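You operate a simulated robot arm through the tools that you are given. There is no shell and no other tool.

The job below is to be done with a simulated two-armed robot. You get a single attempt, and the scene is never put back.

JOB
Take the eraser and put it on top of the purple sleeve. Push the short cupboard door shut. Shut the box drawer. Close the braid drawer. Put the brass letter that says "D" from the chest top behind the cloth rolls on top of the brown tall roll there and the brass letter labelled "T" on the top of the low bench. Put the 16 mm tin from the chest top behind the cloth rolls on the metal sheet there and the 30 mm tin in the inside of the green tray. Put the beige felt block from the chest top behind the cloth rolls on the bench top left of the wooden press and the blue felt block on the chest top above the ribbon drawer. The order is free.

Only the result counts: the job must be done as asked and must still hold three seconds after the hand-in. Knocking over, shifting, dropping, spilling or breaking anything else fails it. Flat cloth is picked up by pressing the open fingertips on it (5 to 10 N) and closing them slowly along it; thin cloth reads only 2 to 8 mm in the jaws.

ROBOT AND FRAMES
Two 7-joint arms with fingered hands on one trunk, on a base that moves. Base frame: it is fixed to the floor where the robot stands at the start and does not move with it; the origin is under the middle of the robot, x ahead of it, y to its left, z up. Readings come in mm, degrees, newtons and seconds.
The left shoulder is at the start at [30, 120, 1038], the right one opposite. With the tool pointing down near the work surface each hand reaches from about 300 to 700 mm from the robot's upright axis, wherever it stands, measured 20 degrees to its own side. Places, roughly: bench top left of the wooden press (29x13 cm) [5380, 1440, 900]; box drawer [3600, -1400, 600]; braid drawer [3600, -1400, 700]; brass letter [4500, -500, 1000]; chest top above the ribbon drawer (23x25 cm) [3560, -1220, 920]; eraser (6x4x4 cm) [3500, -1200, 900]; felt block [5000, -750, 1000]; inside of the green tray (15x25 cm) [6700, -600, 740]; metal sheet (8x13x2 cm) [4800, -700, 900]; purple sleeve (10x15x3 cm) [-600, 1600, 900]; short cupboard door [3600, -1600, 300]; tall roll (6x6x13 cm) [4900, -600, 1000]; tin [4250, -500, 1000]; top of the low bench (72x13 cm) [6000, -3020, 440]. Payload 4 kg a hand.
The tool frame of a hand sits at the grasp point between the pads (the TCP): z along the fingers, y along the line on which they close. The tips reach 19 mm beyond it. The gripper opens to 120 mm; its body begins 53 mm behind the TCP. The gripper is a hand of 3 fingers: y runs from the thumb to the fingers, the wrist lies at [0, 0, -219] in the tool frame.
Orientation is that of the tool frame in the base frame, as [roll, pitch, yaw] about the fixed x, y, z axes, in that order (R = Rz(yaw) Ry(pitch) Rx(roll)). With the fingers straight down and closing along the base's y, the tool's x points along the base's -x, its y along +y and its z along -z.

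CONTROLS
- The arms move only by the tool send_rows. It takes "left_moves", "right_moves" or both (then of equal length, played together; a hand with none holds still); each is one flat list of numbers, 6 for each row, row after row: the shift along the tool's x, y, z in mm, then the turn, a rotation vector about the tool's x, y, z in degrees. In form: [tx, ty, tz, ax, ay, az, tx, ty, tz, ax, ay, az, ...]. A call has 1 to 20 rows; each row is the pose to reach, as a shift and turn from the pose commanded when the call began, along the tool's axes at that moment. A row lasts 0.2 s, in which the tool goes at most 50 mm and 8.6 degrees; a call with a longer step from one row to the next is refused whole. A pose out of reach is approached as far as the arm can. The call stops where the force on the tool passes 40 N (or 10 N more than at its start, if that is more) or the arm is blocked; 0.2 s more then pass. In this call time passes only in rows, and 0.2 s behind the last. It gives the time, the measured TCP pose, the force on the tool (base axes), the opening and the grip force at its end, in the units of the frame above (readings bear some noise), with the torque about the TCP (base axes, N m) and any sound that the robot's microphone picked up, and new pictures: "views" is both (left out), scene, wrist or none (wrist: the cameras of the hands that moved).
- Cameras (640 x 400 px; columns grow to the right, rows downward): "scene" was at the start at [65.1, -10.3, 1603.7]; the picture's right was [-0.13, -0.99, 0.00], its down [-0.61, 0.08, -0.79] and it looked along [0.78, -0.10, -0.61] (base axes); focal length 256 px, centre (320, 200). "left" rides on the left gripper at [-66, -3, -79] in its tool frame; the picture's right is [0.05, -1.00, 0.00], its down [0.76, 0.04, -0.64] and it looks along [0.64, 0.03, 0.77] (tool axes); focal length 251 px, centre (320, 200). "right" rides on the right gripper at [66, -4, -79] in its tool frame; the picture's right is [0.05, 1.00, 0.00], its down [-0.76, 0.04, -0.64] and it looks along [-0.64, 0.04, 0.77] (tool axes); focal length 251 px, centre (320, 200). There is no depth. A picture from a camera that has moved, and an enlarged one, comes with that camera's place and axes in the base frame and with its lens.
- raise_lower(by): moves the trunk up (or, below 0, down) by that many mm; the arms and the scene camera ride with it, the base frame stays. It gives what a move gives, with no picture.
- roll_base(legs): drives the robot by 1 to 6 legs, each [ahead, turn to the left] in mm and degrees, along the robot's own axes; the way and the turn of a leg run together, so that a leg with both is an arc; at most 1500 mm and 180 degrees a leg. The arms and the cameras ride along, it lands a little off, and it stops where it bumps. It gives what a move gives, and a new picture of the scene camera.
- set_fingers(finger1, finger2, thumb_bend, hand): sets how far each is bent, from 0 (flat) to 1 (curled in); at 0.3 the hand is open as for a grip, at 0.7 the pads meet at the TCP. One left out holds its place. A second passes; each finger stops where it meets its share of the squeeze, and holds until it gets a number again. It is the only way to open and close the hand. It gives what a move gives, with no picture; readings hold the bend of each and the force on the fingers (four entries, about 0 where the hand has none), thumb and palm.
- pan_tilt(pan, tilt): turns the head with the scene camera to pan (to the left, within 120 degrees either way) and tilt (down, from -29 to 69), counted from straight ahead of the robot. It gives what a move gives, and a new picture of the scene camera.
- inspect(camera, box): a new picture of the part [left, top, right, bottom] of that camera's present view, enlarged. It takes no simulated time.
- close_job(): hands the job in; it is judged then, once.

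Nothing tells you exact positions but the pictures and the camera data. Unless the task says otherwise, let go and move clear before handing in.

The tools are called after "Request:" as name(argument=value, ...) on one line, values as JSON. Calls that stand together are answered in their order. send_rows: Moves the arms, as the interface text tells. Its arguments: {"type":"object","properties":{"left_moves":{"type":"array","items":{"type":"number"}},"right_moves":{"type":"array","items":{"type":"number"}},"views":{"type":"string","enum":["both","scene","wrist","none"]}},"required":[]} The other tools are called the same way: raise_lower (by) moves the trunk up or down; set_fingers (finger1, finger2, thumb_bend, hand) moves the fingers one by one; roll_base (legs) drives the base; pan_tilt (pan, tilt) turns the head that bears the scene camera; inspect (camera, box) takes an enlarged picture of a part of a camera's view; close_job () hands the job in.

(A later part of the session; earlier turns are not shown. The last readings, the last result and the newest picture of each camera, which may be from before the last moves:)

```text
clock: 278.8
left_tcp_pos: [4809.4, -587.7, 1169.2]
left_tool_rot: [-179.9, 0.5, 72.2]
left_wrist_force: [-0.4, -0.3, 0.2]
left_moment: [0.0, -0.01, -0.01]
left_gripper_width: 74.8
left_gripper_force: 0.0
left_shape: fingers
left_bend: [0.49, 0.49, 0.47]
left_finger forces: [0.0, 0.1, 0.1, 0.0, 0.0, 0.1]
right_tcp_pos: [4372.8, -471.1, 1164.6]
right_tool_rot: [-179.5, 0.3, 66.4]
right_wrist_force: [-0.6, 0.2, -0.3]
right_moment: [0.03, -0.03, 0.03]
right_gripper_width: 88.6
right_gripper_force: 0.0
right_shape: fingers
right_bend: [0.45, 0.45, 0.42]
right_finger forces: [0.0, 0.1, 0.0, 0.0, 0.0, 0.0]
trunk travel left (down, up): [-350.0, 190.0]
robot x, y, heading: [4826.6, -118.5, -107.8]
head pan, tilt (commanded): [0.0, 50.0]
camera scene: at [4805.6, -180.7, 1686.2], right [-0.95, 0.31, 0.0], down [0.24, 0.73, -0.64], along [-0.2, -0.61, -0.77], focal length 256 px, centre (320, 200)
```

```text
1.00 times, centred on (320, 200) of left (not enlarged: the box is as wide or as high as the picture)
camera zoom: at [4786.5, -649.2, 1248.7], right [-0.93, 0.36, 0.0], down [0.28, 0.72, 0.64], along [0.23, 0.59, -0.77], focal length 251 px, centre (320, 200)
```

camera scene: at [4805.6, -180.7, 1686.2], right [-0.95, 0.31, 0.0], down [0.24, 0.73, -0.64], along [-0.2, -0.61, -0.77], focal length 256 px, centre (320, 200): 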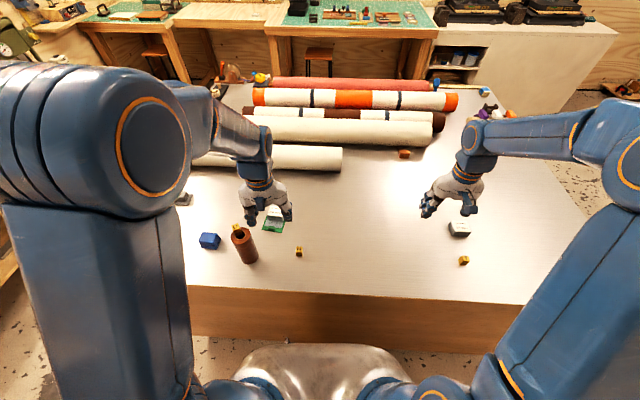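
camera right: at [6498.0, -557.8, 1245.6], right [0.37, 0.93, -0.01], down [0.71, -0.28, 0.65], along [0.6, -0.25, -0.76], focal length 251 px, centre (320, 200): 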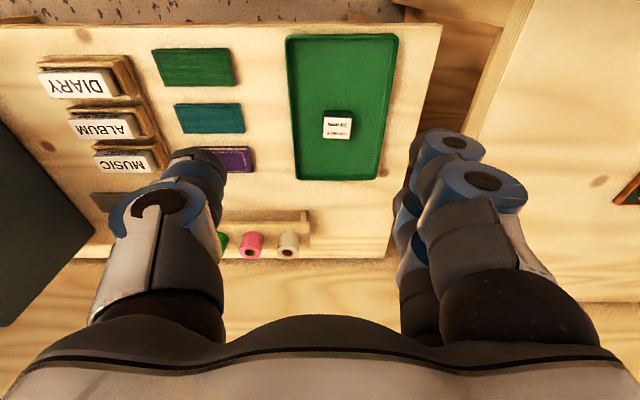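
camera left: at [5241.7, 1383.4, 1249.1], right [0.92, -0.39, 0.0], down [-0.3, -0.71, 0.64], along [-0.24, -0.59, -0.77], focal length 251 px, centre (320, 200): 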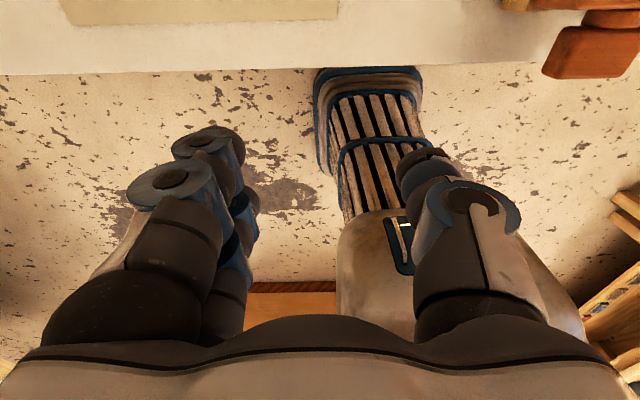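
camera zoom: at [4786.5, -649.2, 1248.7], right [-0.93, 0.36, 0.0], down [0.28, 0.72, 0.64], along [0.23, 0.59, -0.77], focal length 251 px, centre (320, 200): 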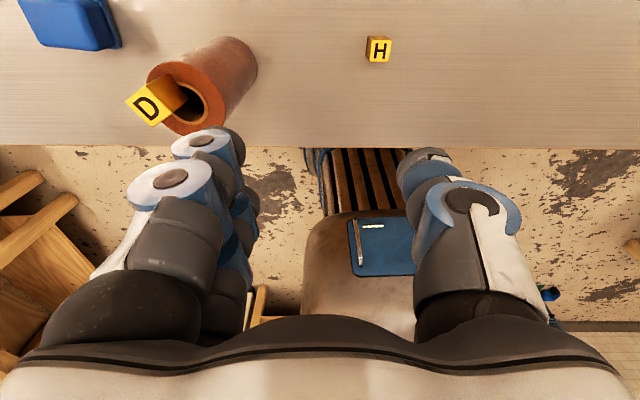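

D still stands on the roll. I'll bring the left hand over the blue block (passing high), and the right hand over the T, then check both wrist cameras.

Request:
send_rows(left_moves=[0, 0, -30, 0, 0, 0, -8, 40, -50, 0, 0, 0, -18, 85, -50, 0, 0, 0, -28, 130, -50, 0, 0, 0, -39, 175, -50, 0, 0, 0, -50, 220, -50, 0, 0, 0, -50, 228, -10, 0, 0, 0, -50, 228, 30, 0, 0, 0, -50, 228, 70, 0, 0, 0], right_moves=[3, -14, 10, 0, 0, 0, 6, -28, 20, 0, 0, 0, 9, -42, 35, 0, 0, 0, 12, -56, 50, 0, 0, 0, 15, -70, 65, 0, 0, 0, 18, -84, 80, 0, 0, 0, 21, -98, 95, 0, 0, 0, 24, -112, 110, 0, 0, 0, 27, -124, 125, 0, 0, 0])

Request:
inspect(camera="right", box=[220, 40, 420, 180])

```text
clock: 280.8
left_tcp_pos: [5010.6, -708.2, 1099.4]
left_tool_rot: [-179.9, 0.7, 72.0]
left_wrist_force: [0.1, 0.0, 0.3]
left_moment: [0.03, 0.0, -0.01]
left_gripper_width: 74.6
left_gripper_force: 0.1
left_shape: fingers
left_bend: [0.49, 0.49, 0.47]
left_finger forces: [0.0, 0.0, 0.0, 0.0, 0.0, 0.0]
right_tcp_pos: [4268.4, -394.6, 1040.6]
right_tool_rot: [-179.5, 0.1, 66.4]
right_wrist_force: [-0.3, 0.3, 1.1]
right_moment: [0.03, 0.01, 0.0]
right_gripper_width: 88.5
right_gripper_force: 0.1
right_shape: fingers
right_bend: [0.45, 0.45, 0.42]
right_finger forces: [0.0, 0.0, 0.0, 0.1, 0.0, 0.0]
trunk travel left (down, up): [-350.0, 190.0]
robot x, y, heading: [4822.1, -126.5, -108.1]
head pan, tilt (commanded): [0.0, 50.0]
camera scene: at [4806.3, -181.1, 1686.2], right [-0.95, 0.31, 0.0], down [0.24, 0.73, -0.64], along [-0.2, -0.61, -0.77], focal length 256 px, centre (320, 200)
camera right: at [4294.3, -333.5, 1119.6], right [0.94, -0.35, -0.01], down [-0.26, -0.72, 0.65], along [-0.23, -0.6, -0.76], focal length 251 px, centre (320, 200)
camera left: at [4987.8, -767.9, 1178.7], right [-0.93, 0.36, 0.0], down [0.28, 0.72, 0.64], along [0.23, 0.59, -0.77], focal length 251 px, centre (320, 200)
```

scene: 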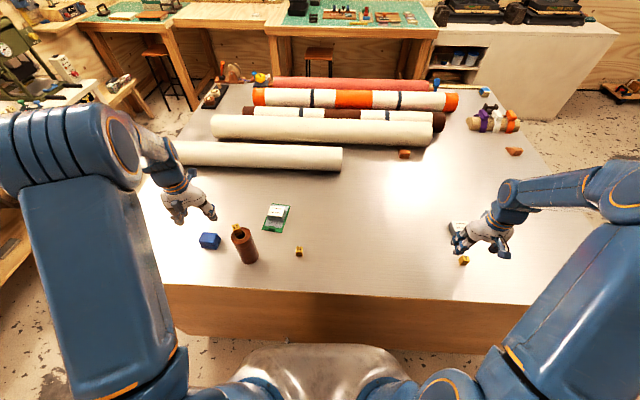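
right: 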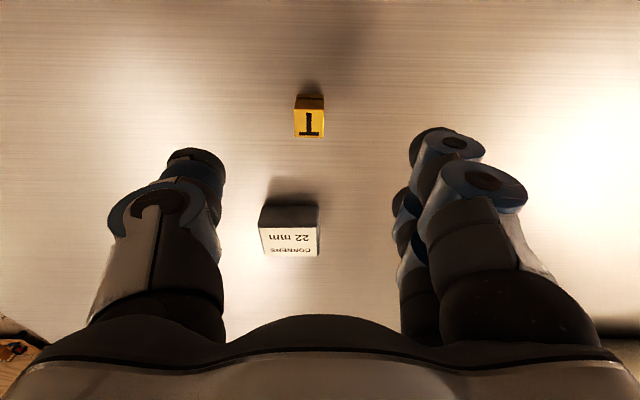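
left: 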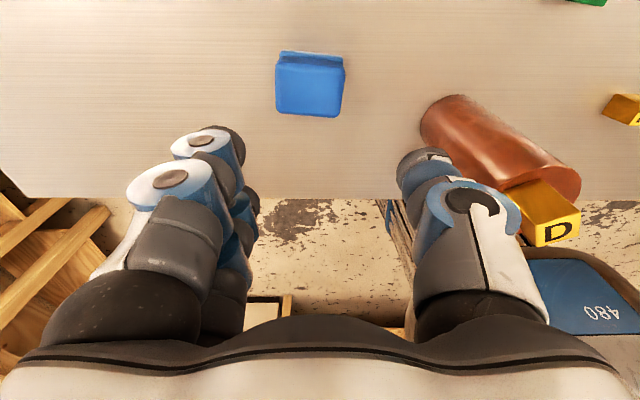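

```text
2.86 times, centred on (320, 110) of right
camera zoom: at [4294.3, -333.5, 1119.6], right [0.94, -0.35, -0.01], down [-0.26, -0.72, 0.65], along [-0.23, -0.6, -0.76], focal length 718 px, centre (320, 457)
```

zoom: 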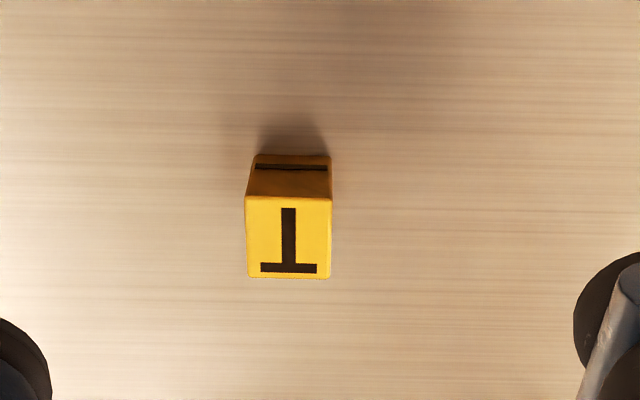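

T is centred within a few mm; blue is ~8 mm off and turned ~4.5°. First I'll set the finger openings, then descend the right hand on the T.

Request:
set_fingers(hand="right", finger1=0.55, finger2=0.55, thumb_bend=0.55)

Request:
send_rows(right_moves=[-1, -3, 25, 0, 0, 0.7, -3, -6.5, 50, 0, 0, 0.7, -3, -6.5, 70, 0, 0, 0.7, -3, -6.5, 78, 0, 0, 0.7], left_moves=[-3, 5, 20, 0, 0, 2, -6, 10, 40, 0, 0, 4.5, -6, 10, 60, 0, 0, 4.5, -6, 10, 75, 0, 0, 4.5], views="wrist")

Request:
inspect(camera="right", box=[220, 120, 420, 260])

```text
clock: 281.8
left_tcp_pos: [5010.4, -706.5, 1100.7]
left_tool_rot: [-179.8, 0.6, 72.2]
left_wrist_force: [-0.5, 0.2, -0.7]
left_moment: [-0.01, 0.03, 0.02]
left_gripper_width: 74.6
left_gripper_force: 0.1
left_shape: fingers
left_bend: [0.49, 0.49, 0.47]
left_finger forces: [0.1, 0.0, 0.0, 0.0, 0.0, 0.0]
right_tcp_pos: [4270.2, -394.3, 1041.4]
right_tool_rot: [-179.6, 0.2, 66.4]
right_wrist_force: [-1.1, 0.2, -0.5]
right_moment: [-0.01, -0.02, 0.0]
right_gripper_width: 53.6
right_gripper_force: 0.0
right_shape: fingers
right_bend: [0.55, 0.55, 0.55]
right_finger forces: [0.0, 0.0, 0.0, 0.0, 0.1, 0.1]
trunk travel left (down, up): [-350.0, 190.0]
robot x, y, heading: [4825.5, -127.9, -107.8]
head pan, tilt (commanded): [0.0, 50.0]
```

```text
clock: 282.8
left_tcp_pos: [5018.4, -715.4, 1023.7]
left_tool_rot: [-179.9, 0.6, 67.7]
left_wrist_force: [-0.6, -0.3, -0.3]
left_moment: [0.02, 0.0, 0.01]
left_gripper_width: 74.5
left_gripper_force: 0.1
left_shape: fingers
left_bend: [0.49, 0.49, 0.47]
left_finger forces: [0.0, 0.0, 0.0, 0.1, 0.0, 0.0]
right_tcp_pos: [4262.6, -395.3, 963.0]
right_tool_rot: [-179.6, 0.2, 65.7]
right_wrist_force: [-0.1, 0.1, -0.7]
right_moment: [-0.01, 0.02, -0.01]
right_gripper_width: 53.4
right_gripper_force: 0.0
right_shape: fingers
right_bend: [0.55, 0.55, 0.55]
right_finger forces: [0.0, 0.1, 0.0, 0.0, 0.1, 0.0]
trunk travel left (down, up): [-350.0, 190.0]
robot x, y, heading: [4826.5, -124.8, -108.0]
head pan, tilt (commanded): [0.0, 50.0]
camera right: at [4288.3, -334.2, 1042.6], right [0.93, -0.36, -0.01], down [-0.27, -0.71, 0.65], along [-0.24, -0.6, -0.76], focal length 251 px, centre (320, 200)
camera left: at [4991.2, -774.6, 1102.6], right [-0.9, 0.43, 0.0], down [0.33, 0.7, 0.64], along [0.27, 0.57, -0.77], focal length 251 px, centre (320, 200)
```

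right: 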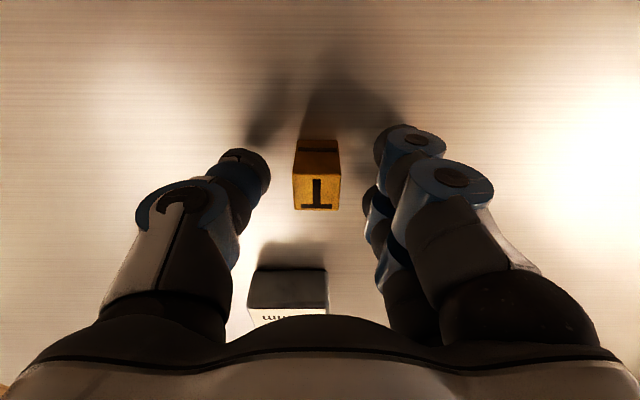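
left: 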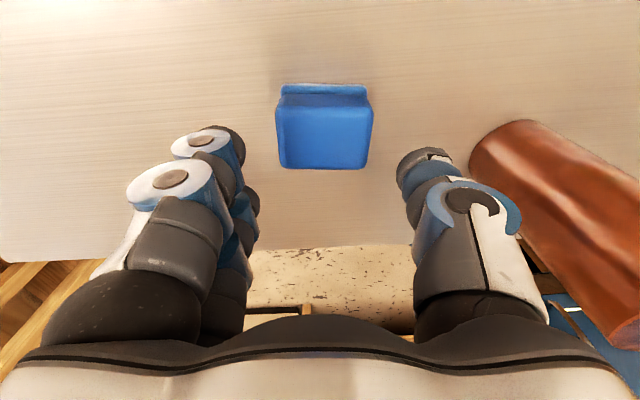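

```text
2.86 times, centred on (320, 190) of right
camera zoom: at [4288.3, -334.2, 1042.6], right [0.93, -0.36, -0.01], down [-0.27, -0.71, 0.65], along [-0.24, -0.6, -0.76], focal length 718 px, centre (320, 229)
```

zoom: 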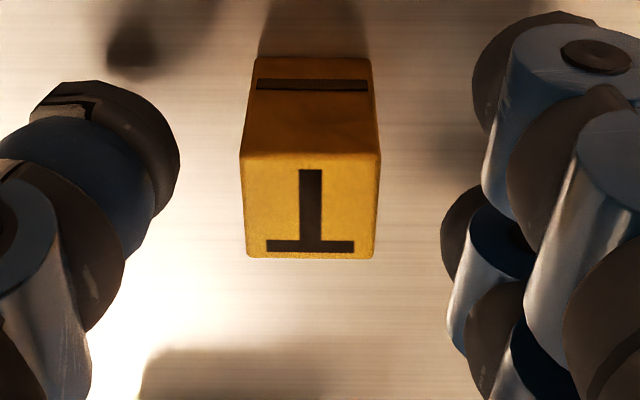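

Request:
send_rows(right_moves=[2, -1, 1, 0, 0, 0, 3, -1.5, 2, 0, 0, 0, 3, -1.5, 3, 0, 0, 0, 3, -1.5, 3, 0, 0, 0], left_moves=[-5, -1, 20, 0, 0, 0, -5, -1, 40, 0, 0, 0, -5, -1, 52, 0, 0, 0, -5, -1, 59, 0, 0, 0], views="wrist")

Request:
set_fingers(hand="right", finger1=0.72, finger2=0.72, thumb_bend=0.72)

Request:
inspect(camera="right", box=[160, 80, 460, 280])

```text
clock: 283.8
left_tcp_pos: [5016.2, -720.2, 965.7]
left_tool_rot: [-179.9, 0.6, 67.6]
left_wrist_force: [-0.6, -0.2, 0.4]
left_moment: [-0.02, 0.0, -0.01]
left_gripper_width: 74.5
left_gripper_force: 0.0
left_shape: fingers
left_bend: [0.49, 0.49, 0.47]
left_finger forces: [0.0, 0.0, 0.1, 0.0, 0.0, 0.1]
right_tcp_pos: [4263.0, -393.4, 960.3]
right_tool_rot: [-179.6, 0.2, 65.7]
right_wrist_force: [0.1, 0.3, -0.6]
right_moment: [0.02, -0.01, 0.02]
right_gripper_width: 53.7
right_gripper_force: 0.1
right_shape: fingers
right_bend: [0.55, 0.55, 0.55]
right_finger forces: [0.1, 0.0, 0.1, 0.0, 0.0, 0.0]
trunk travel left (down, up): [-350.0, 190.0]
robot x, y, heading: [4825.9, -126.7, -107.9]
head pan, tilt (commanded): [0.0, 50.0]
camera right: at [4287.4, -330.6, 1039.9], right [0.93, -0.36, -0.01], down [-0.27, -0.71, 0.65], along [-0.24, -0.6, -0.76], focal length 251 px, centre (320, 200)
camera left: at [4988.8, -778.8, 1044.9], right [-0.9, 0.43, 0.0], down [0.33, 0.7, 0.64], along [0.27, 0.57, -0.77], focal length 251 px, centre (320, 200)
```

right: 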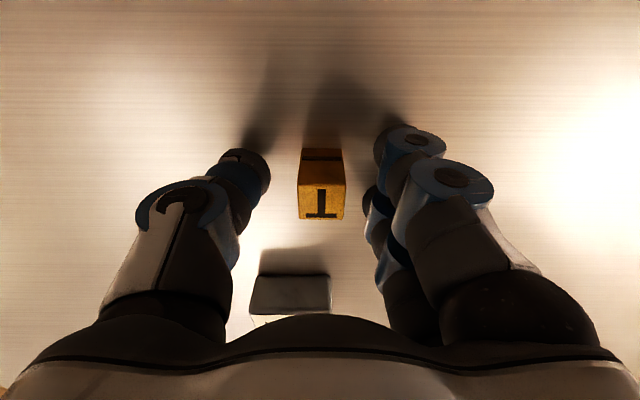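
left: 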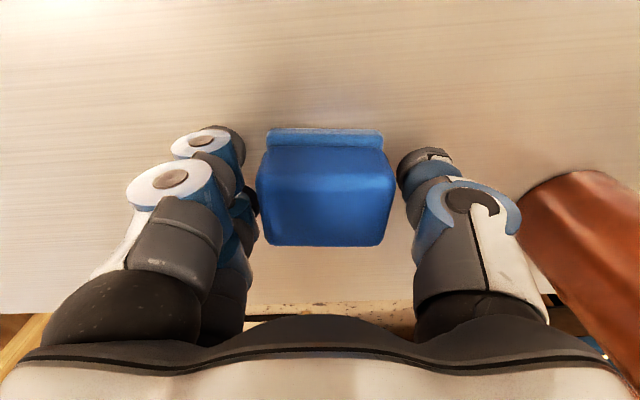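

```text
clock: 284.8
left_tcp_pos: [5015.4, -720.2, 966.0]
left_tool_rot: [-180.0, 0.6, 67.7]
left_wrist_force: [0.3, 0.2, -0.1]
left_moment: [0.01, 0.01, 0.02]
left_gripper_width: 74.6
left_gripper_force: 0.0
left_shape: fingers
left_bend: [0.49, 0.49, 0.47]
left_finger forces: [0.1, 0.0, 0.1, 0.1, 0.0, 0.0]
right_tcp_pos: [4261.2, -392.8, 961.3]
right_tool_rot: [-179.6, 0.2, 65.7]
right_wrist_force: [-0.4, -0.4, 0.1]
right_moment: [0.0, -0.01, 0.02]
right_gripper_width: 13.0
right_gripper_force: 8.1
right_shape: fingers
right_bend: [0.72, 0.65, 0.67]
right_finger forces: [0.0, 7.8, 0.0, 0.0, 7.8, 0.1]
trunk travel left (down, up): [-350.0, 190.0]
robot x, y, heading: [4827.4, -126.1, -108.2]
head pan, tilt (commanded): [0.0, 50.0]
```

```text
2.00 times, centred on (310, 180) of right
camera zoom: at [4287.3, -330.5, 1040.0], right [0.93, -0.36, -0.01], down [-0.27, -0.71, 0.65], along [-0.24, -0.6, -0.76], focal length 503 px, centre (340, 240)
```

zoom: 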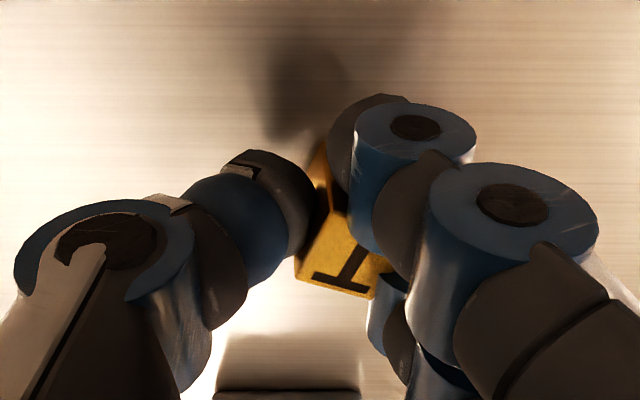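

T is held the same way the D was. Now closing the left hand on the blue block, then lifting both.

Request:
set_fingers(hand="left", finger1=0.65, finger2=0.65, thumb_bend=0.65)

Request:
send_rows(right_moves=[0, 0, -8, 0, 0, 0, 0, 0, -30, 0, 0, 0, 0, 0, -65, 0, 0, 0, 0, 0, -105, 0, 0, 0, 0, 0, -145, 0, 0, 0, 0, 0, -185, 0, 0, 0, 0, 0, -220, 0, 0, 0], left_moves=[0, 2, -10, 0, 0, 0, 0, 5, -40, 0, 0, 0, 0, 8, -80, 0, 0, 0, 0, 10, -125, 0, 0, 0, 0, 10, -165, 0, 0, 0, 0, 15, -205, 0, 0, 0, 0, 30, -240, 0, 0, 0])

Request:
inspect(camera="scene", box=[160, 150, 480, 290])

```text
clock: 285.8
left_tcp_pos: [5016.0, -719.9, 965.5]
left_tool_rot: [-179.9, 0.6, 67.7]
left_wrist_force: [0.3, -0.4, -0.3]
left_moment: [0.01, 0.02, -0.02]
left_gripper_width: 58.2
left_gripper_force: 24.8
left_shape: fingers
left_bend: [0.57, 0.56, 0.52]
left_finger forces: [11.8, 12.6, 0.1, 0.1, 24.2, 0.0]
right_tcp_pos: [4262.8, -392.1, 960.9]
right_tool_rot: [-179.6, 0.2, 65.8]
right_wrist_force: [0.3, -0.4, 0.5]
right_moment: [0.01, 0.01, 0.0]
right_gripper_width: 12.9
right_gripper_force: 7.4
right_shape: fingers
right_bend: [0.72, 0.65, 0.67]
right_finger forces: [0.1, 7.8, 0.1, 0.0, 7.8, 0.1]
trunk travel left (down, up): [-350.0, 190.0]
robot x, y, heading: [4822.9, -123.3, -107.9]
head pan, tilt (commanded): [0.0, 50.0]
```

```text
clock: 287.4
left_tcp_pos: [5045.1, -729.8, 1206.3]
left_tool_rot: [-179.8, 0.7, 67.7]
left_wrist_force: [0.3, 0.3, -0.1]
left_moment: [-0.06, -0.04, 0.0]
left_gripper_width: 57.9
left_gripper_force: 23.9
left_shape: fingers
left_bend: [0.57, 0.56, 0.52]
left_finger forces: [11.9, 12.4, 0.0, 0.0, 24.1, 0.0]
right_tcp_pos: [4265.4, -392.2, 1179.7]
right_tool_rot: [-179.6, 0.4, 65.7]
right_wrist_force: [0.9, 0.3, -0.5]
right_moment: [-0.01, -0.02, 0.01]
right_gripper_width: 12.5
right_gripper_force: 8.6
right_shape: fingers
right_bend: [0.72, 0.65, 0.67]
right_finger forces: [0.1, 7.8, 0.1, 0.0, 7.8, 0.0]
trunk travel left (down, up): [-350.0, 190.0]
robot x, y, heading: [4823.9, -127.0, -108.1]
head pan, tilt (commanded): [0.0, 50.0]
camera scene: at [4808.1, -179.4, 1686.3], right [-0.95, 0.31, 0.0], down [0.24, 0.73, -0.64], along [-0.2, -0.61, -0.77], focal length 256 px, centre (320, 200)
camera right: at [4291.5, -330.2, 1260.0], right [0.93, -0.36, -0.01], down [-0.27, -0.71, 0.65], along [-0.24, -0.6, -0.76], focal length 251 px, centre (320, 200)
camera left: at [5017.4, -787.6, 1284.2], right [-0.9, 0.43, 0.0], down [0.33, 0.7, 0.64], along [0.27, 0.57, -0.77], focal length 251 px, centre (320, 200)
```

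scene: 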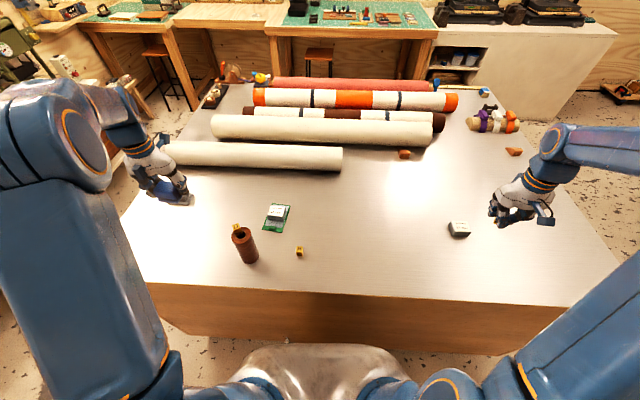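
right: 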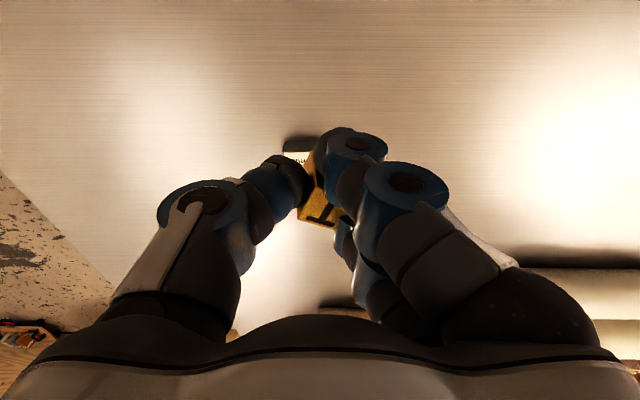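
left: 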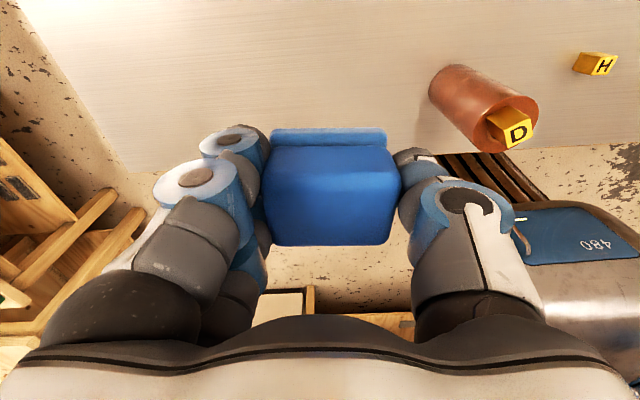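

```text
2.00 times, centred on (320, 220) of scene
camera zoom: at [4808.1, -179.4, 1686.3], right [-0.95, 0.31, 0.0], down [0.24, 0.73, -0.64], along [-0.2, -0.61, -0.77], focal length 512 px, centre (320, 160)
```

zoom: 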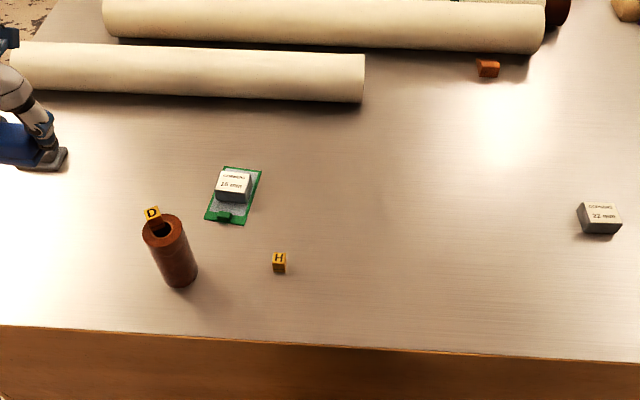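

Both are lifted. Next: carry the T to the low bench at the back right, then the blue block round to the chest front. I'll tuck the left hand in, reverse and turn left.

Request:
send_rows(left_moves=[10, -40, 0, 0, 0, 0, 25, -80, 0, 0, 0, 0, 40, -120, 0, 0, 0, 0, 60, -160, 0, 0, 0, 0, 80, -195, 0, 0, 0, 0], views="none")

Request:
roll_base(legs=[[-300, 0], [0, 30]])

Request:
roll_base(legs=[[0, 34]])

Request:
roll_base(legs=[[0, 26], [1200, 0]])

```text
clock: 288.6
left_tcp_pos: [4894.4, -582.1, 1204.6]
left_tool_rot: [-179.9, 0.5, 67.7]
left_wrist_force: [0.2, 0.1, -0.1]
left_moment: [0.02, 0.01, 0.03]
left_gripper_width: 58.1
left_gripper_force: 23.7
left_shape: fingers
left_bend: [0.57, 0.56, 0.52]
left_finger forces: [11.7, 12.4, 0.0, 0.0, 24.0, 0.0]
right_tcp_pos: [4264.9, -391.0, 1178.3]
right_tool_rot: [-179.6, 0.3, 65.7]
right_wrist_force: [-0.1, -0.9, -0.2]
right_moment: [0.03, -0.03, 0.01]
right_gripper_width: 13.3
right_gripper_force: 7.7
right_shape: fingers
right_bend: [0.72, 0.65, 0.67]
right_finger forces: [0.1, 7.8, 0.0, 0.1, 7.8, 0.1]
trunk travel left (down, up): [-350.0, 190.0]
robot x, y, heading: [4825.5, -124.0, -108.0]
head pan, tilt (commanded): [0.0, 50.0]
```

```text
clock: 292.1
left_tcp_pos: [5204.4, -209.5, 1205.2]
left_tool_rot: [-179.7, 0.6, 97.4]
left_wrist_force: [0.2, -0.2, -0.6]
left_moment: [0.0, 0.01, 0.03]
left_gripper_width: 57.9
left_gripper_force: 24.1
left_shape: fingers
left_bend: [0.57, 0.56, 0.52]
left_finger forces: [11.7, 12.2, 0.0, 0.0, 23.9, 0.1]
right_tcp_pos: [4561.4, -354.9, 1180.3]
right_tool_rot: [-179.6, 0.2, 95.4]
right_wrist_force: [-0.3, 0.3, 0.2]
right_moment: [-0.01, 0.03, 0.03]
right_gripper_width: 12.8
right_gripper_force: 7.9
right_shape: fingers
right_bend: [0.72, 0.65, 0.67]
right_finger forces: [0.0, 7.9, 0.0, 0.1, 7.7, 0.0]
trunk travel left (down, up): [-350.0, 190.0]
robot x, y, heading: [4881.1, 146.8, -78.1]
head pan, tilt (commanded): [0.0, 50.0]
camera scene: at [4892.7, 91.2, 1686.2], right [-0.98, -0.21, 0.0], down [-0.16, 0.75, -0.64], along [0.13, -0.63, -0.77], focal length 256 px, centre (320, 200)
```

scene: 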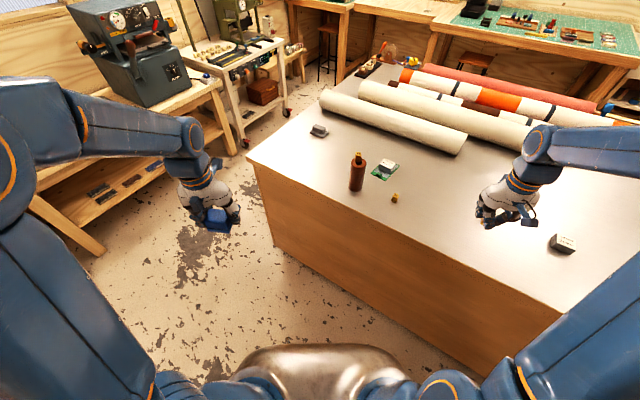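

```text
clock: 294.1
left_tcp_pos: [5349.6, 28.0, 1205.0]
left_tool_rot: [-179.9, 0.5, 131.2]
left_wrist_force: [-1.1, -0.3, -0.7]
left_moment: [0.01, -0.02, -0.01]
left_gripper_width: 57.9
left_gripper_force: 23.2
left_shape: fingers
left_bend: [0.58, 0.57, 0.52]
left_finger forces: [12.0, 11.8, 0.0, 0.0, 23.7, 0.1]
right_tcp_pos: [4898.2, -451.3, 1178.9]
right_tool_rot: [-179.6, 0.2, 129.3]
right_wrist_force: [0.6, -0.5, -0.3]
right_moment: [0.01, 0.02, 0.01]
right_gripper_width: 12.4
right_gripper_force: 8.6
right_shape: fingers
right_bend: [0.72, 0.65, 0.68]
right_finger forces: [0.0, 8.3, 0.0, 0.1, 8.2, 0.0]
trunk travel left (down, up): [-350.0, 190.0]
robot x, y, heading: [4856.7, 117.9, -44.1]
head pan, tilt (commanded): [0.0, 50.0]
camera scene: at [4895.9, 75.5, 1686.2], right [-0.7, -0.72, 0.0], down [-0.55, 0.54, -0.64], along [0.46, -0.45, -0.77], focal length 256 px, centre (320, 200)
```

scene: 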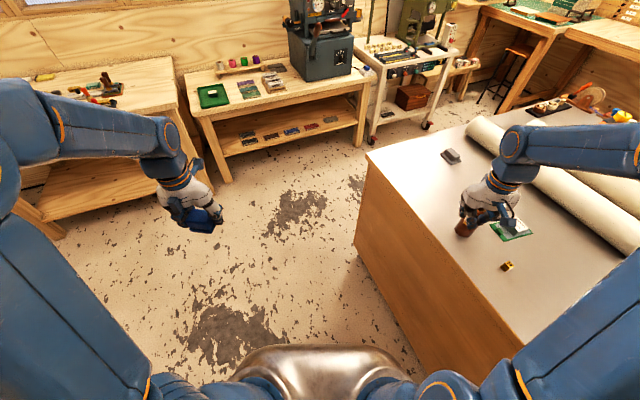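

```text
clock: 301.6
left_tcp_pos: [6489.3, -120.7, 1205.5]
left_tool_rot: [-179.9, 0.6, 157.3]
left_wrist_force: [-0.7, 0.7, -0.8]
left_moment: [-0.02, 0.0, -0.03]
left_gripper_width: 58.1
left_gripper_force: 22.6
left_shape: fingers
left_bend: [0.58, 0.57, 0.53]
left_finger forces: [11.6, 11.6, 0.0, 0.0, 23.2, 0.1]
right_tcp_pos: [6292.7, -750.6, 1179.6]
right_tool_rot: [-179.6, 0.3, 155.3]
right_wrist_force: [0.0, 0.3, -1.7]
right_moment: [-0.01, 0.04, 0.02]
right_gripper_width: 12.2
right_gripper_force: 8.3
right_shape: fingers
right_bend: [0.72, 0.66, 0.68]
right_finger forces: [0.1, 8.2, 0.0, 0.1, 8.1, 0.0]
trunk travel left (down, up): [-350.0, 190.0]
robot x, y, heading: [6010.6, -258.2, -18.3]
head pan, tilt (commanded): [0.0, 50.0]
camera scene: at [6060.0, -278.7, 1686.3], right [-0.31, -0.95, 0.0], down [-0.73, 0.24, -0.64], along [0.61, -0.2, -0.77], focal length 256 px, centre (320, 200)
```

scene: 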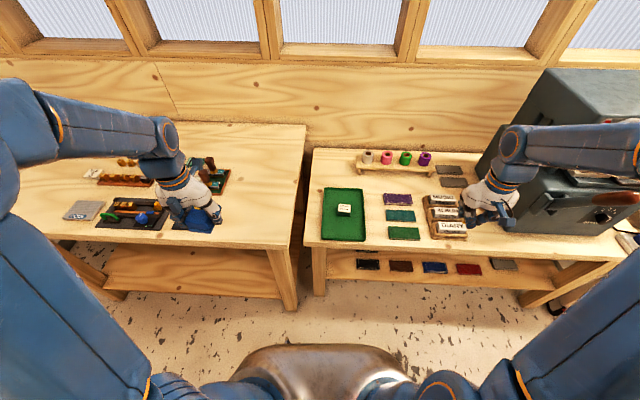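

Request:
roll_base(legs=[[0, -34]])

Request:
roll_base(legs=[[0, -34]])

Request:
pan_tilt(pan=0, tilt=30)

```text
clock: 303.6
left_tcp_pos: [6483.2, -411.1, 1204.9]
left_tool_rot: [-179.9, 0.6, 123.4]
left_wrist_force: [0.0, -0.6, -0.8]
left_moment: [-0.03, 0.02, -0.01]
left_gripper_width: 57.8
left_gripper_force: 22.3
left_shape: fingers
left_bend: [0.58, 0.57, 0.53]
left_finger forces: [11.3, 11.2, 0.0, 0.0, 22.8, 0.1]
right_tcp_pos: [5971.1, -826.9, 1179.1]
right_tool_rot: [-179.6, 0.2, 121.6]
right_wrist_force: [-0.2, 0.3, -0.1]
right_moment: [-0.01, 0.0, -0.02]
right_gripper_width: 12.0
right_gripper_force: 8.2
right_shape: fingers
right_bend: [0.72, 0.66, 0.68]
right_finger forces: [0.1, 8.1, 0.0, 0.0, 8.0, 0.0]
trunk travel left (down, up): [-350.0, 190.0]
robot x, y, heading: [6034.9, -235.9, -52.2]
head pan, tilt (commanded): [0.0, 50.0]
camera scene: at [6069.5, -281.4, 1686.3], right [-0.79, -0.61, 0.0], down [-0.47, 0.61, -0.64], along [0.39, -0.51, -0.77], focal length 256 px, centre (320, 200)
```

scene: 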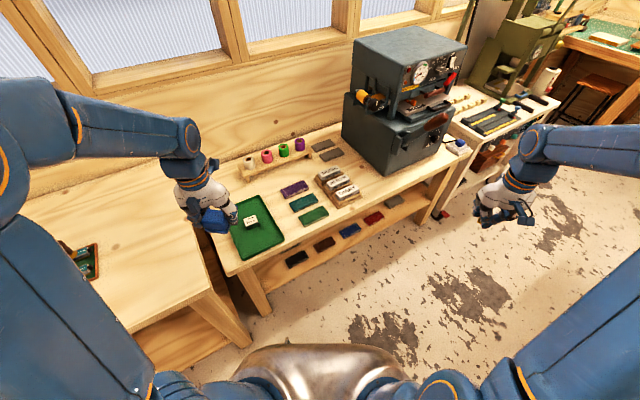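

```text
clock: 305.6
left_tcp_pos: [6314.8, -630.3, 1204.3]
left_tool_rot: [-179.9, 0.5, 90.0]
left_wrist_force: [1.1, 0.3, -0.6]
left_moment: [-0.02, 0.02, 0.0]
left_gripper_width: 57.6
left_gripper_force: 23.5
left_shape: fingers
left_bend: [0.58, 0.57, 0.53]
left_finger forces: [11.7, 11.9, 0.0, 0.0, 23.7, 0.1]
right_tcp_pos: [5659.5, -696.3, 1180.0]
right_tool_rot: [-179.5, 0.3, 88.2]
right_wrist_force: [0.6, 0.6, -0.8]
right_moment: [-0.01, 0.0, 0.02]
right_gripper_width: 12.1
right_gripper_force: 7.8
right_shape: fingers
right_bend: [0.72, 0.66, 0.68]
right_finger forces: [0.1, 8.4, 0.1, 0.0, 8.3, 0.1]
trunk travel left (down, up): [-350.0, 190.0]
robot x, y, heading: [6074.6, -235.6, -85.7]
head pan, tilt (commanded): [0.0, 50.0]
camera scene: at [6080.4, -292.0, 1686.3], right [-1.0, -0.07, 0.0], down [-0.06, 0.76, -0.64], along [0.05, -0.64, -0.77], focal length 256 px, centre (320, 200)
```

scene: 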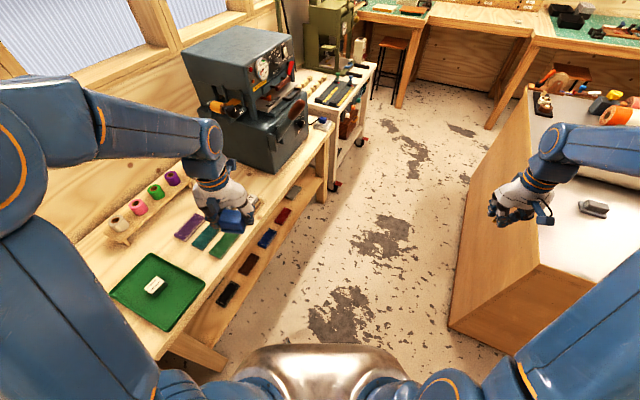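

```text
clock: 306.4
left_tcp_pos: [6313.7, -630.8, 1205.3]
left_tool_rot: [-179.8, 0.6, 90.1]
left_wrist_force: [-0.5, 0.3, -0.5]
left_moment: [-0.02, -0.01, 0.0]
left_gripper_width: 57.5
left_gripper_force: 24.3
left_shape: fingers
left_bend: [0.58, 0.57, 0.53]
left_finger forces: [12.0, 12.1, 0.0, 0.0, 24.1, 0.0]
right_tcp_pos: [5659.4, -697.0, 1179.9]
right_tool_rot: [-179.5, 0.4, 88.2]
right_wrist_force: [0.7, 0.7, -0.1]
right_moment: [-0.02, 0.0, -0.02]
right_gripper_width: 12.1
right_gripper_force: 8.0
right_shape: fingers
right_bend: [0.72, 0.66, 0.68]
right_finger forces: [0.1, 8.4, 0.1, 0.1, 8.3, 0.0]
trunk travel left (down, up): [-350.0, 190.0]
robot x, y, heading: [6077.4, -234.2, -85.7]
head pan, tilt (commanded): [0.0, 30.0]
camera scene: at [6080.2, -305.8, 1715.7], right [-1.0, -0.07, 0.0], down [-0.04, 0.5, -0.87], along [0.06, -0.86, -0.5], focal length 256 px, centre (320, 200)
```

scene: 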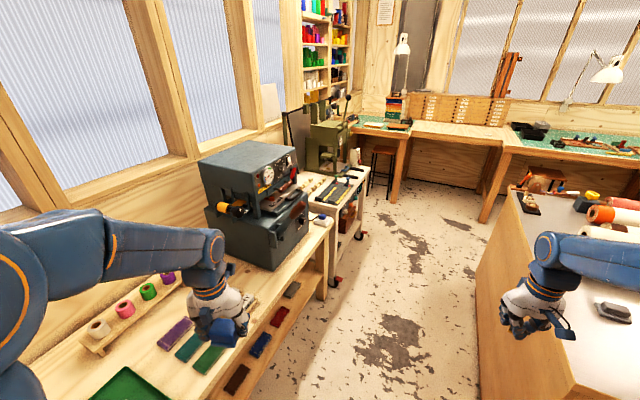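

The passage between the back benches and the chest is clear. I'll turn along it and drive towards the low bench.

Request:
roll_base(legs=[[0, -26], [1200, 0]])

Request:
pan_tilt(pan=40, tilt=30)

```text
clock: 313.9
left_tcp_pos: [5690.8, -1815.1, 1205.0]
left_tool_rot: [-180.0, 0.7, 65.4]
left_wrist_force: [-0.6, 0.3, -0.4]
left_moment: [0.01, 0.03, 0.01]
left_gripper_width: 57.5
left_gripper_force: 23.9
left_shape: fingers
left_bend: [0.58, 0.57, 0.53]
left_finger forces: [11.8, 12.0, 0.0, 0.1, 23.7, 0.0]
right_tcp_pos: [5069.0, -1601.5, 1179.9]
right_tool_rot: [-179.6, 0.4, 63.4]
right_wrist_force: [0.8, -0.1, -1.0]
right_moment: [0.02, 0.01, 0.0]
right_gripper_width: 12.4
right_gripper_force: 8.3
right_shape: fingers
right_bend: [0.72, 0.66, 0.68]
right_finger forces: [0.0, 8.2, 0.0, 0.0, 8.3, 0.0]
trunk travel left (down, up): [-350.0, 190.0]
robot x, y, heading: [5641.5, -1356.2, -110.5]
head pan, tilt (commanded): [0.0, 30.0]
camera scene: at [5616.5, -1423.4, 1715.8], right [-0.94, 0.35, 0.0], down [0.18, 0.47, -0.87], along [-0.3, -0.81, -0.5], focal length 256 px, centre (320, 200)
```

scene: 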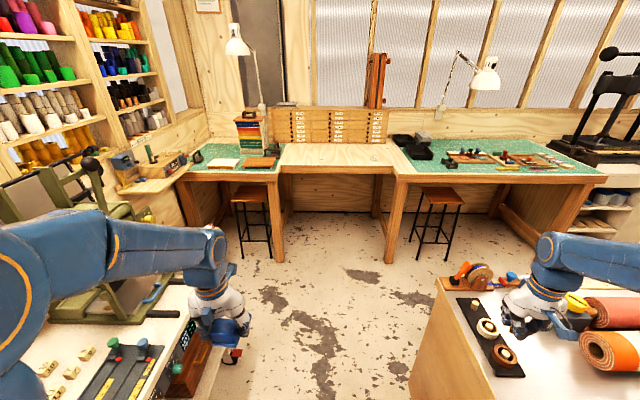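

```text
clock: 314.9
left_tcp_pos: [5691.6, -1816.2, 1205.3]
left_tool_rot: [-179.9, 0.5, 65.4]
left_wrist_force: [-0.1, -1.0, -1.1]
left_moment: [0.04, 0.01, 0.0]
left_gripper_width: 57.8
left_gripper_force: 23.5
left_shape: fingers
left_bend: [0.58, 0.57, 0.53]
left_finger forces: [11.7, 11.9, 0.1, 0.1, 23.7, 0.1]
right_tcp_pos: [5069.2, -1599.6, 1180.1]
right_tool_rot: [-179.6, 0.3, 63.3]
right_wrist_force: [0.0, 0.0, -0.4]
right_moment: [0.01, -0.02, 0.02]
right_gripper_width: 12.4
right_gripper_force: 8.8
right_shape: fingers
right_bend: [0.72, 0.66, 0.68]
right_finger forces: [0.1, 8.3, 0.0, 0.0, 8.3, 0.0]
trunk travel left (down, up): [-350.0, 190.0]
robot x, y, heading: [5641.9, -1355.1, -110.4]
head pan, tilt (commanded): [40.0, 30.0]
camera scene: at [5678.1, -1424.3, 1715.8], right [-0.94, -0.33, 0.0], down [-0.17, 0.47, -0.87], along [0.29, -0.82, -0.5], focal length 256 px, centre (320, 200)
```

scene: 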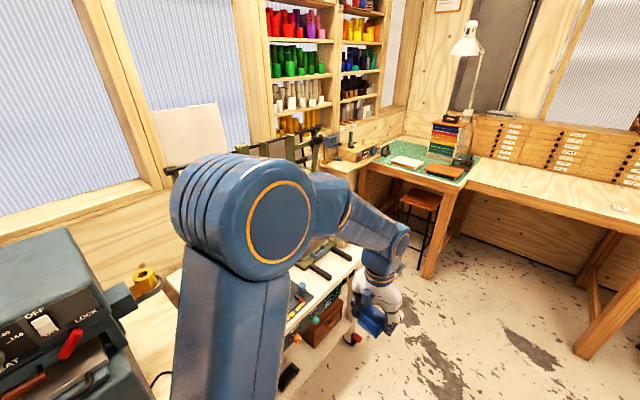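

Request:
roll_base(legs=[[1000, 0]])

Request:
pan_tilt(pan=60, tilt=45)

```text
clock: 320.1
left_tcp_pos: [5341.2, -2748.6, 1205.2]
left_tool_rot: [-179.9, 0.6, 65.5]
left_wrist_force: [0.4, -0.3, -0.2]
left_moment: [0.0, -0.01, -0.01]
left_gripper_width: 57.7
left_gripper_force: 23.9
left_shape: fingers
left_bend: [0.58, 0.57, 0.53]
left_finger forces: [11.9, 11.9, 0.0, 0.0, 23.7, 0.0]
right_tcp_pos: [4719.7, -2532.8, 1179.6]
right_tool_rot: [-179.7, 0.3, 63.4]
right_wrist_force: [-0.4, -0.4, -1.2]
right_moment: [0.03, -0.02, -0.01]
right_gripper_width: 12.2
right_gripper_force: 8.7
right_shape: fingers
right_bend: [0.72, 0.66, 0.68]
right_finger forces: [0.0, 8.4, 0.0, 0.1, 8.3, 0.1]
trunk travel left (down, up): [-350.0, 190.0]
robot x, y, heading: [5294.8, -2293.6, -110.8]
head pan, tilt (commanded): [40.0, 30.0]
camera scene: at [5329.8, -2356.8, 1715.8], right [-0.94, -0.33, 0.0], down [-0.17, 0.47, -0.87], along [0.29, -0.82, -0.5], focal length 256 px, centre (320, 200)
```

scene: 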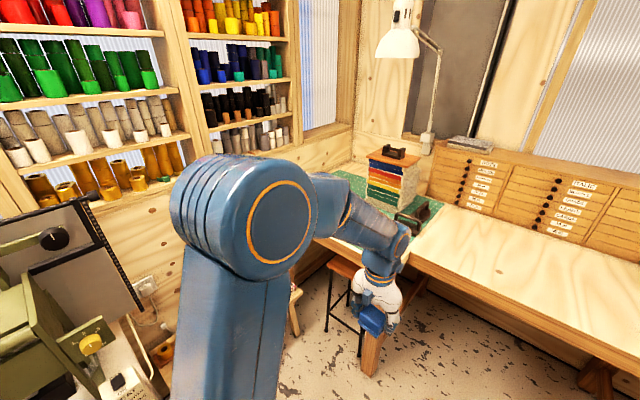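

```text
clock: 320.9
left_tcp_pos: [5342.6, -2747.3, 1205.7]
left_tool_rot: [-179.9, 0.6, 65.3]
left_wrist_force: [0.4, -0.2, -0.4]
left_moment: [0.02, 0.01, 0.03]
left_gripper_width: 57.6
left_gripper_force: 23.7
left_shape: fingers
left_bend: [0.58, 0.57, 0.53]
left_finger forces: [11.8, 11.9, 0.1, 0.0, 23.7, 0.1]
right_tcp_pos: [4720.0, -2533.0, 1180.4]
right_tool_rot: [-179.6, 0.3, 63.4]
right_wrist_force: [-0.3, -0.5, -0.8]
right_moment: [0.0, 0.02, 0.02]
right_gripper_width: 12.4
right_gripper_force: 8.2
right_shape: fingers
right_bend: [0.72, 0.66, 0.68]
right_finger forces: [0.0, 8.3, 0.1, 0.0, 8.2, 0.0]
trunk travel left (down, up): [-350.0, 190.0]
robot x, y, heading: [5295.5, -2288.6, -110.4]
head pan, tilt (commanded): [60.0, 45.0]
camera scene: at [5351.4, -2333.8, 1693.2], right [-0.77, -0.64, 0.0], down [-0.45, 0.55, -0.71], along [0.45, -0.55, -0.71], focal length 256 px, centre (320, 200)
```

scene: 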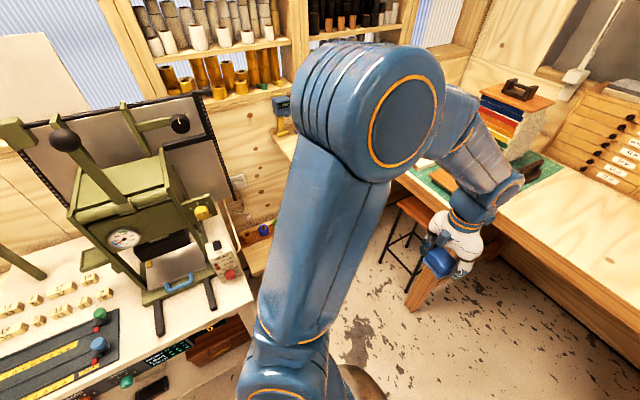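

Request:
roll_base(legs=[[450, 0], [0, 30]])

Request:
roll_base(legs=[[0, 34]])

Request:
pan_tilt(pan=15, tilt=45)

```text
clock: 325.1
left_tcp_pos: [5408.7, -3080.4, 1205.7]
left_tool_rot: [-179.8, 0.6, 95.3]
left_wrist_force: [0.0, 0.8, -0.1]
left_moment: [0.01, 0.0, 0.0]
left_gripper_width: 57.6
left_gripper_force: 23.4
left_shape: fingers
left_bend: [0.58, 0.57, 0.53]
left_finger forces: [11.6, 11.7, 0.0, 0.1, 23.2, 0.0]
right_tcp_pos: [4760.9, -3203.7, 1180.1]
right_tool_rot: [-179.5, 0.3, 93.3]
right_wrist_force: [0.9, -0.2, -1.2]
right_moment: [0.0, 0.01, 0.0]
right_gripper_width: 12.5
right_gripper_force: 8.6
right_shape: fingers
right_bend: [0.72, 0.66, 0.68]
right_finger forces: [0.1, 8.2, 0.1, 0.0, 8.2, 0.0]
trunk travel left (down, up): [-350.0, 190.0]
robot x, y, heading: [5105.5, -2711.1, -80.1]
head pan, tilt (commanded): [60.0, 45.0]
camera scene: at [5175.0, -2720.6, 1693.1], right [-0.35, -0.94, 0.0], down [-0.66, 0.24, -0.71], along [0.66, -0.24, -0.71], focal length 256 px, centre (320, 200)
```

scene: 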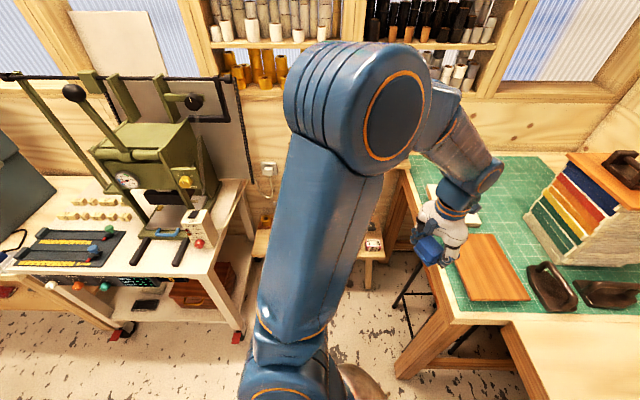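

```text
clock: 327.1
left_tcp_pos: [5563.4, -2848.0, 1204.3]
left_tool_rot: [-179.9, 0.6, 129.3]
left_wrist_force: [0.5, -0.6, -0.7]
left_moment: [-0.01, -0.02, -0.01]
left_gripper_width: 57.7
left_gripper_force: 22.4
left_shape: fingers
left_bend: [0.58, 0.57, 0.53]
left_finger forces: [11.5, 11.6, 0.1, 0.0, 23.2, 0.0]
right_tcp_pos: [5095.7, -3311.9, 1179.3]
right_tool_rot: [-179.6, 0.3, 127.3]
right_wrist_force: [0.3, -0.3, -1.1]
right_moment: [0.03, 0.0, -0.01]
right_gripper_width: 12.2
right_gripper_force: 7.6
right_shape: fingers
right_bend: [0.72, 0.66, 0.68]
right_finger forces: [0.0, 8.2, 0.0, 0.1, 8.1, 0.0]
trunk travel left (down, up): [-350.0, 190.0]
robot x, y, heading: [5074.5, -2739.4, -46.3]
head pan, tilt (commanded): [60.0, 45.0]
camera scene: at [5140.7, -2708.1, 1693.2], right [0.24, -0.97, 0.0], down [-0.69, -0.17, -0.71], along [0.69, 0.17, -0.71], focal length 256 px, centre (320, 200)
```

scene: 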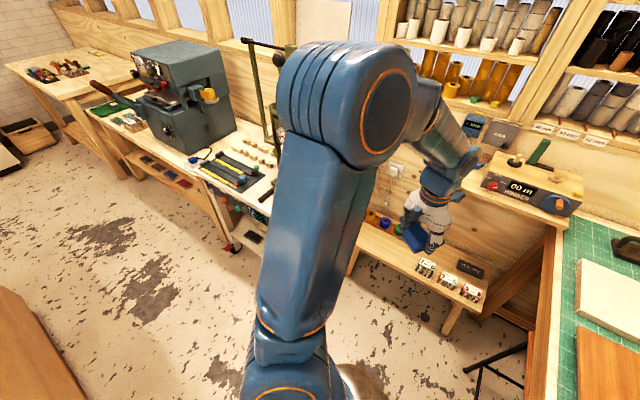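

```text
clock: 328.3
left_tcp_pos: [5563.9, -2847.9, 1204.0]
left_tool_rot: [-179.8, 0.6, 129.3]
left_wrist_force: [1.0, 1.5, -1.4]
left_moment: [-0.01, 0.0, 0.0]
left_gripper_width: 57.4
left_gripper_force: 23.1
left_shape: fingers
left_bend: [0.58, 0.57, 0.53]
left_finger forces: [11.8, 11.6, 0.0, 0.1, 23.3, 0.0]
right_tcp_pos: [5096.2, -3310.9, 1179.0]
right_tool_rot: [-179.5, 0.3, 127.3]
right_wrist_force: [0.4, 0.5, -0.6]
right_moment: [-0.01, -0.01, 0.01]
right_gripper_width: 12.3
right_gripper_force: 8.1
right_shape: fingers
right_bend: [0.72, 0.66, 0.68]
right_finger forces: [0.1, 8.0, 0.0, 0.0, 8.1, 0.0]
trunk travel left (down, up): [-350.0, 190.0]
robot x, y, heading: [5077.5, -2745.0, -46.5]
head pan, tilt (commanded): [15.0, 45.0]
camera scene: at [5132.0, -2768.9, 1693.1], right [-0.52, -0.85, 0.0], down [-0.6, 0.37, -0.71], along [0.6, -0.37, -0.71], focal length 256 px, centre (320, 200)
```

scene: 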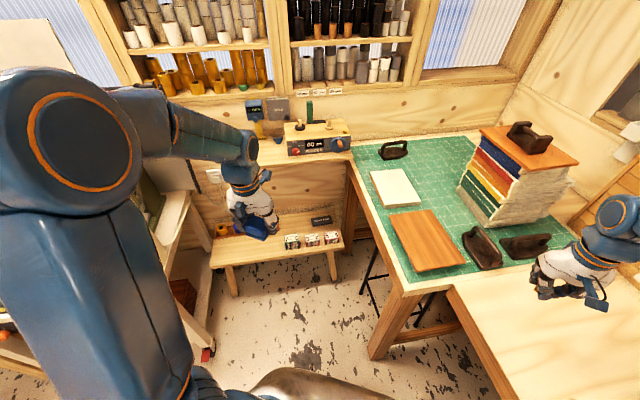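

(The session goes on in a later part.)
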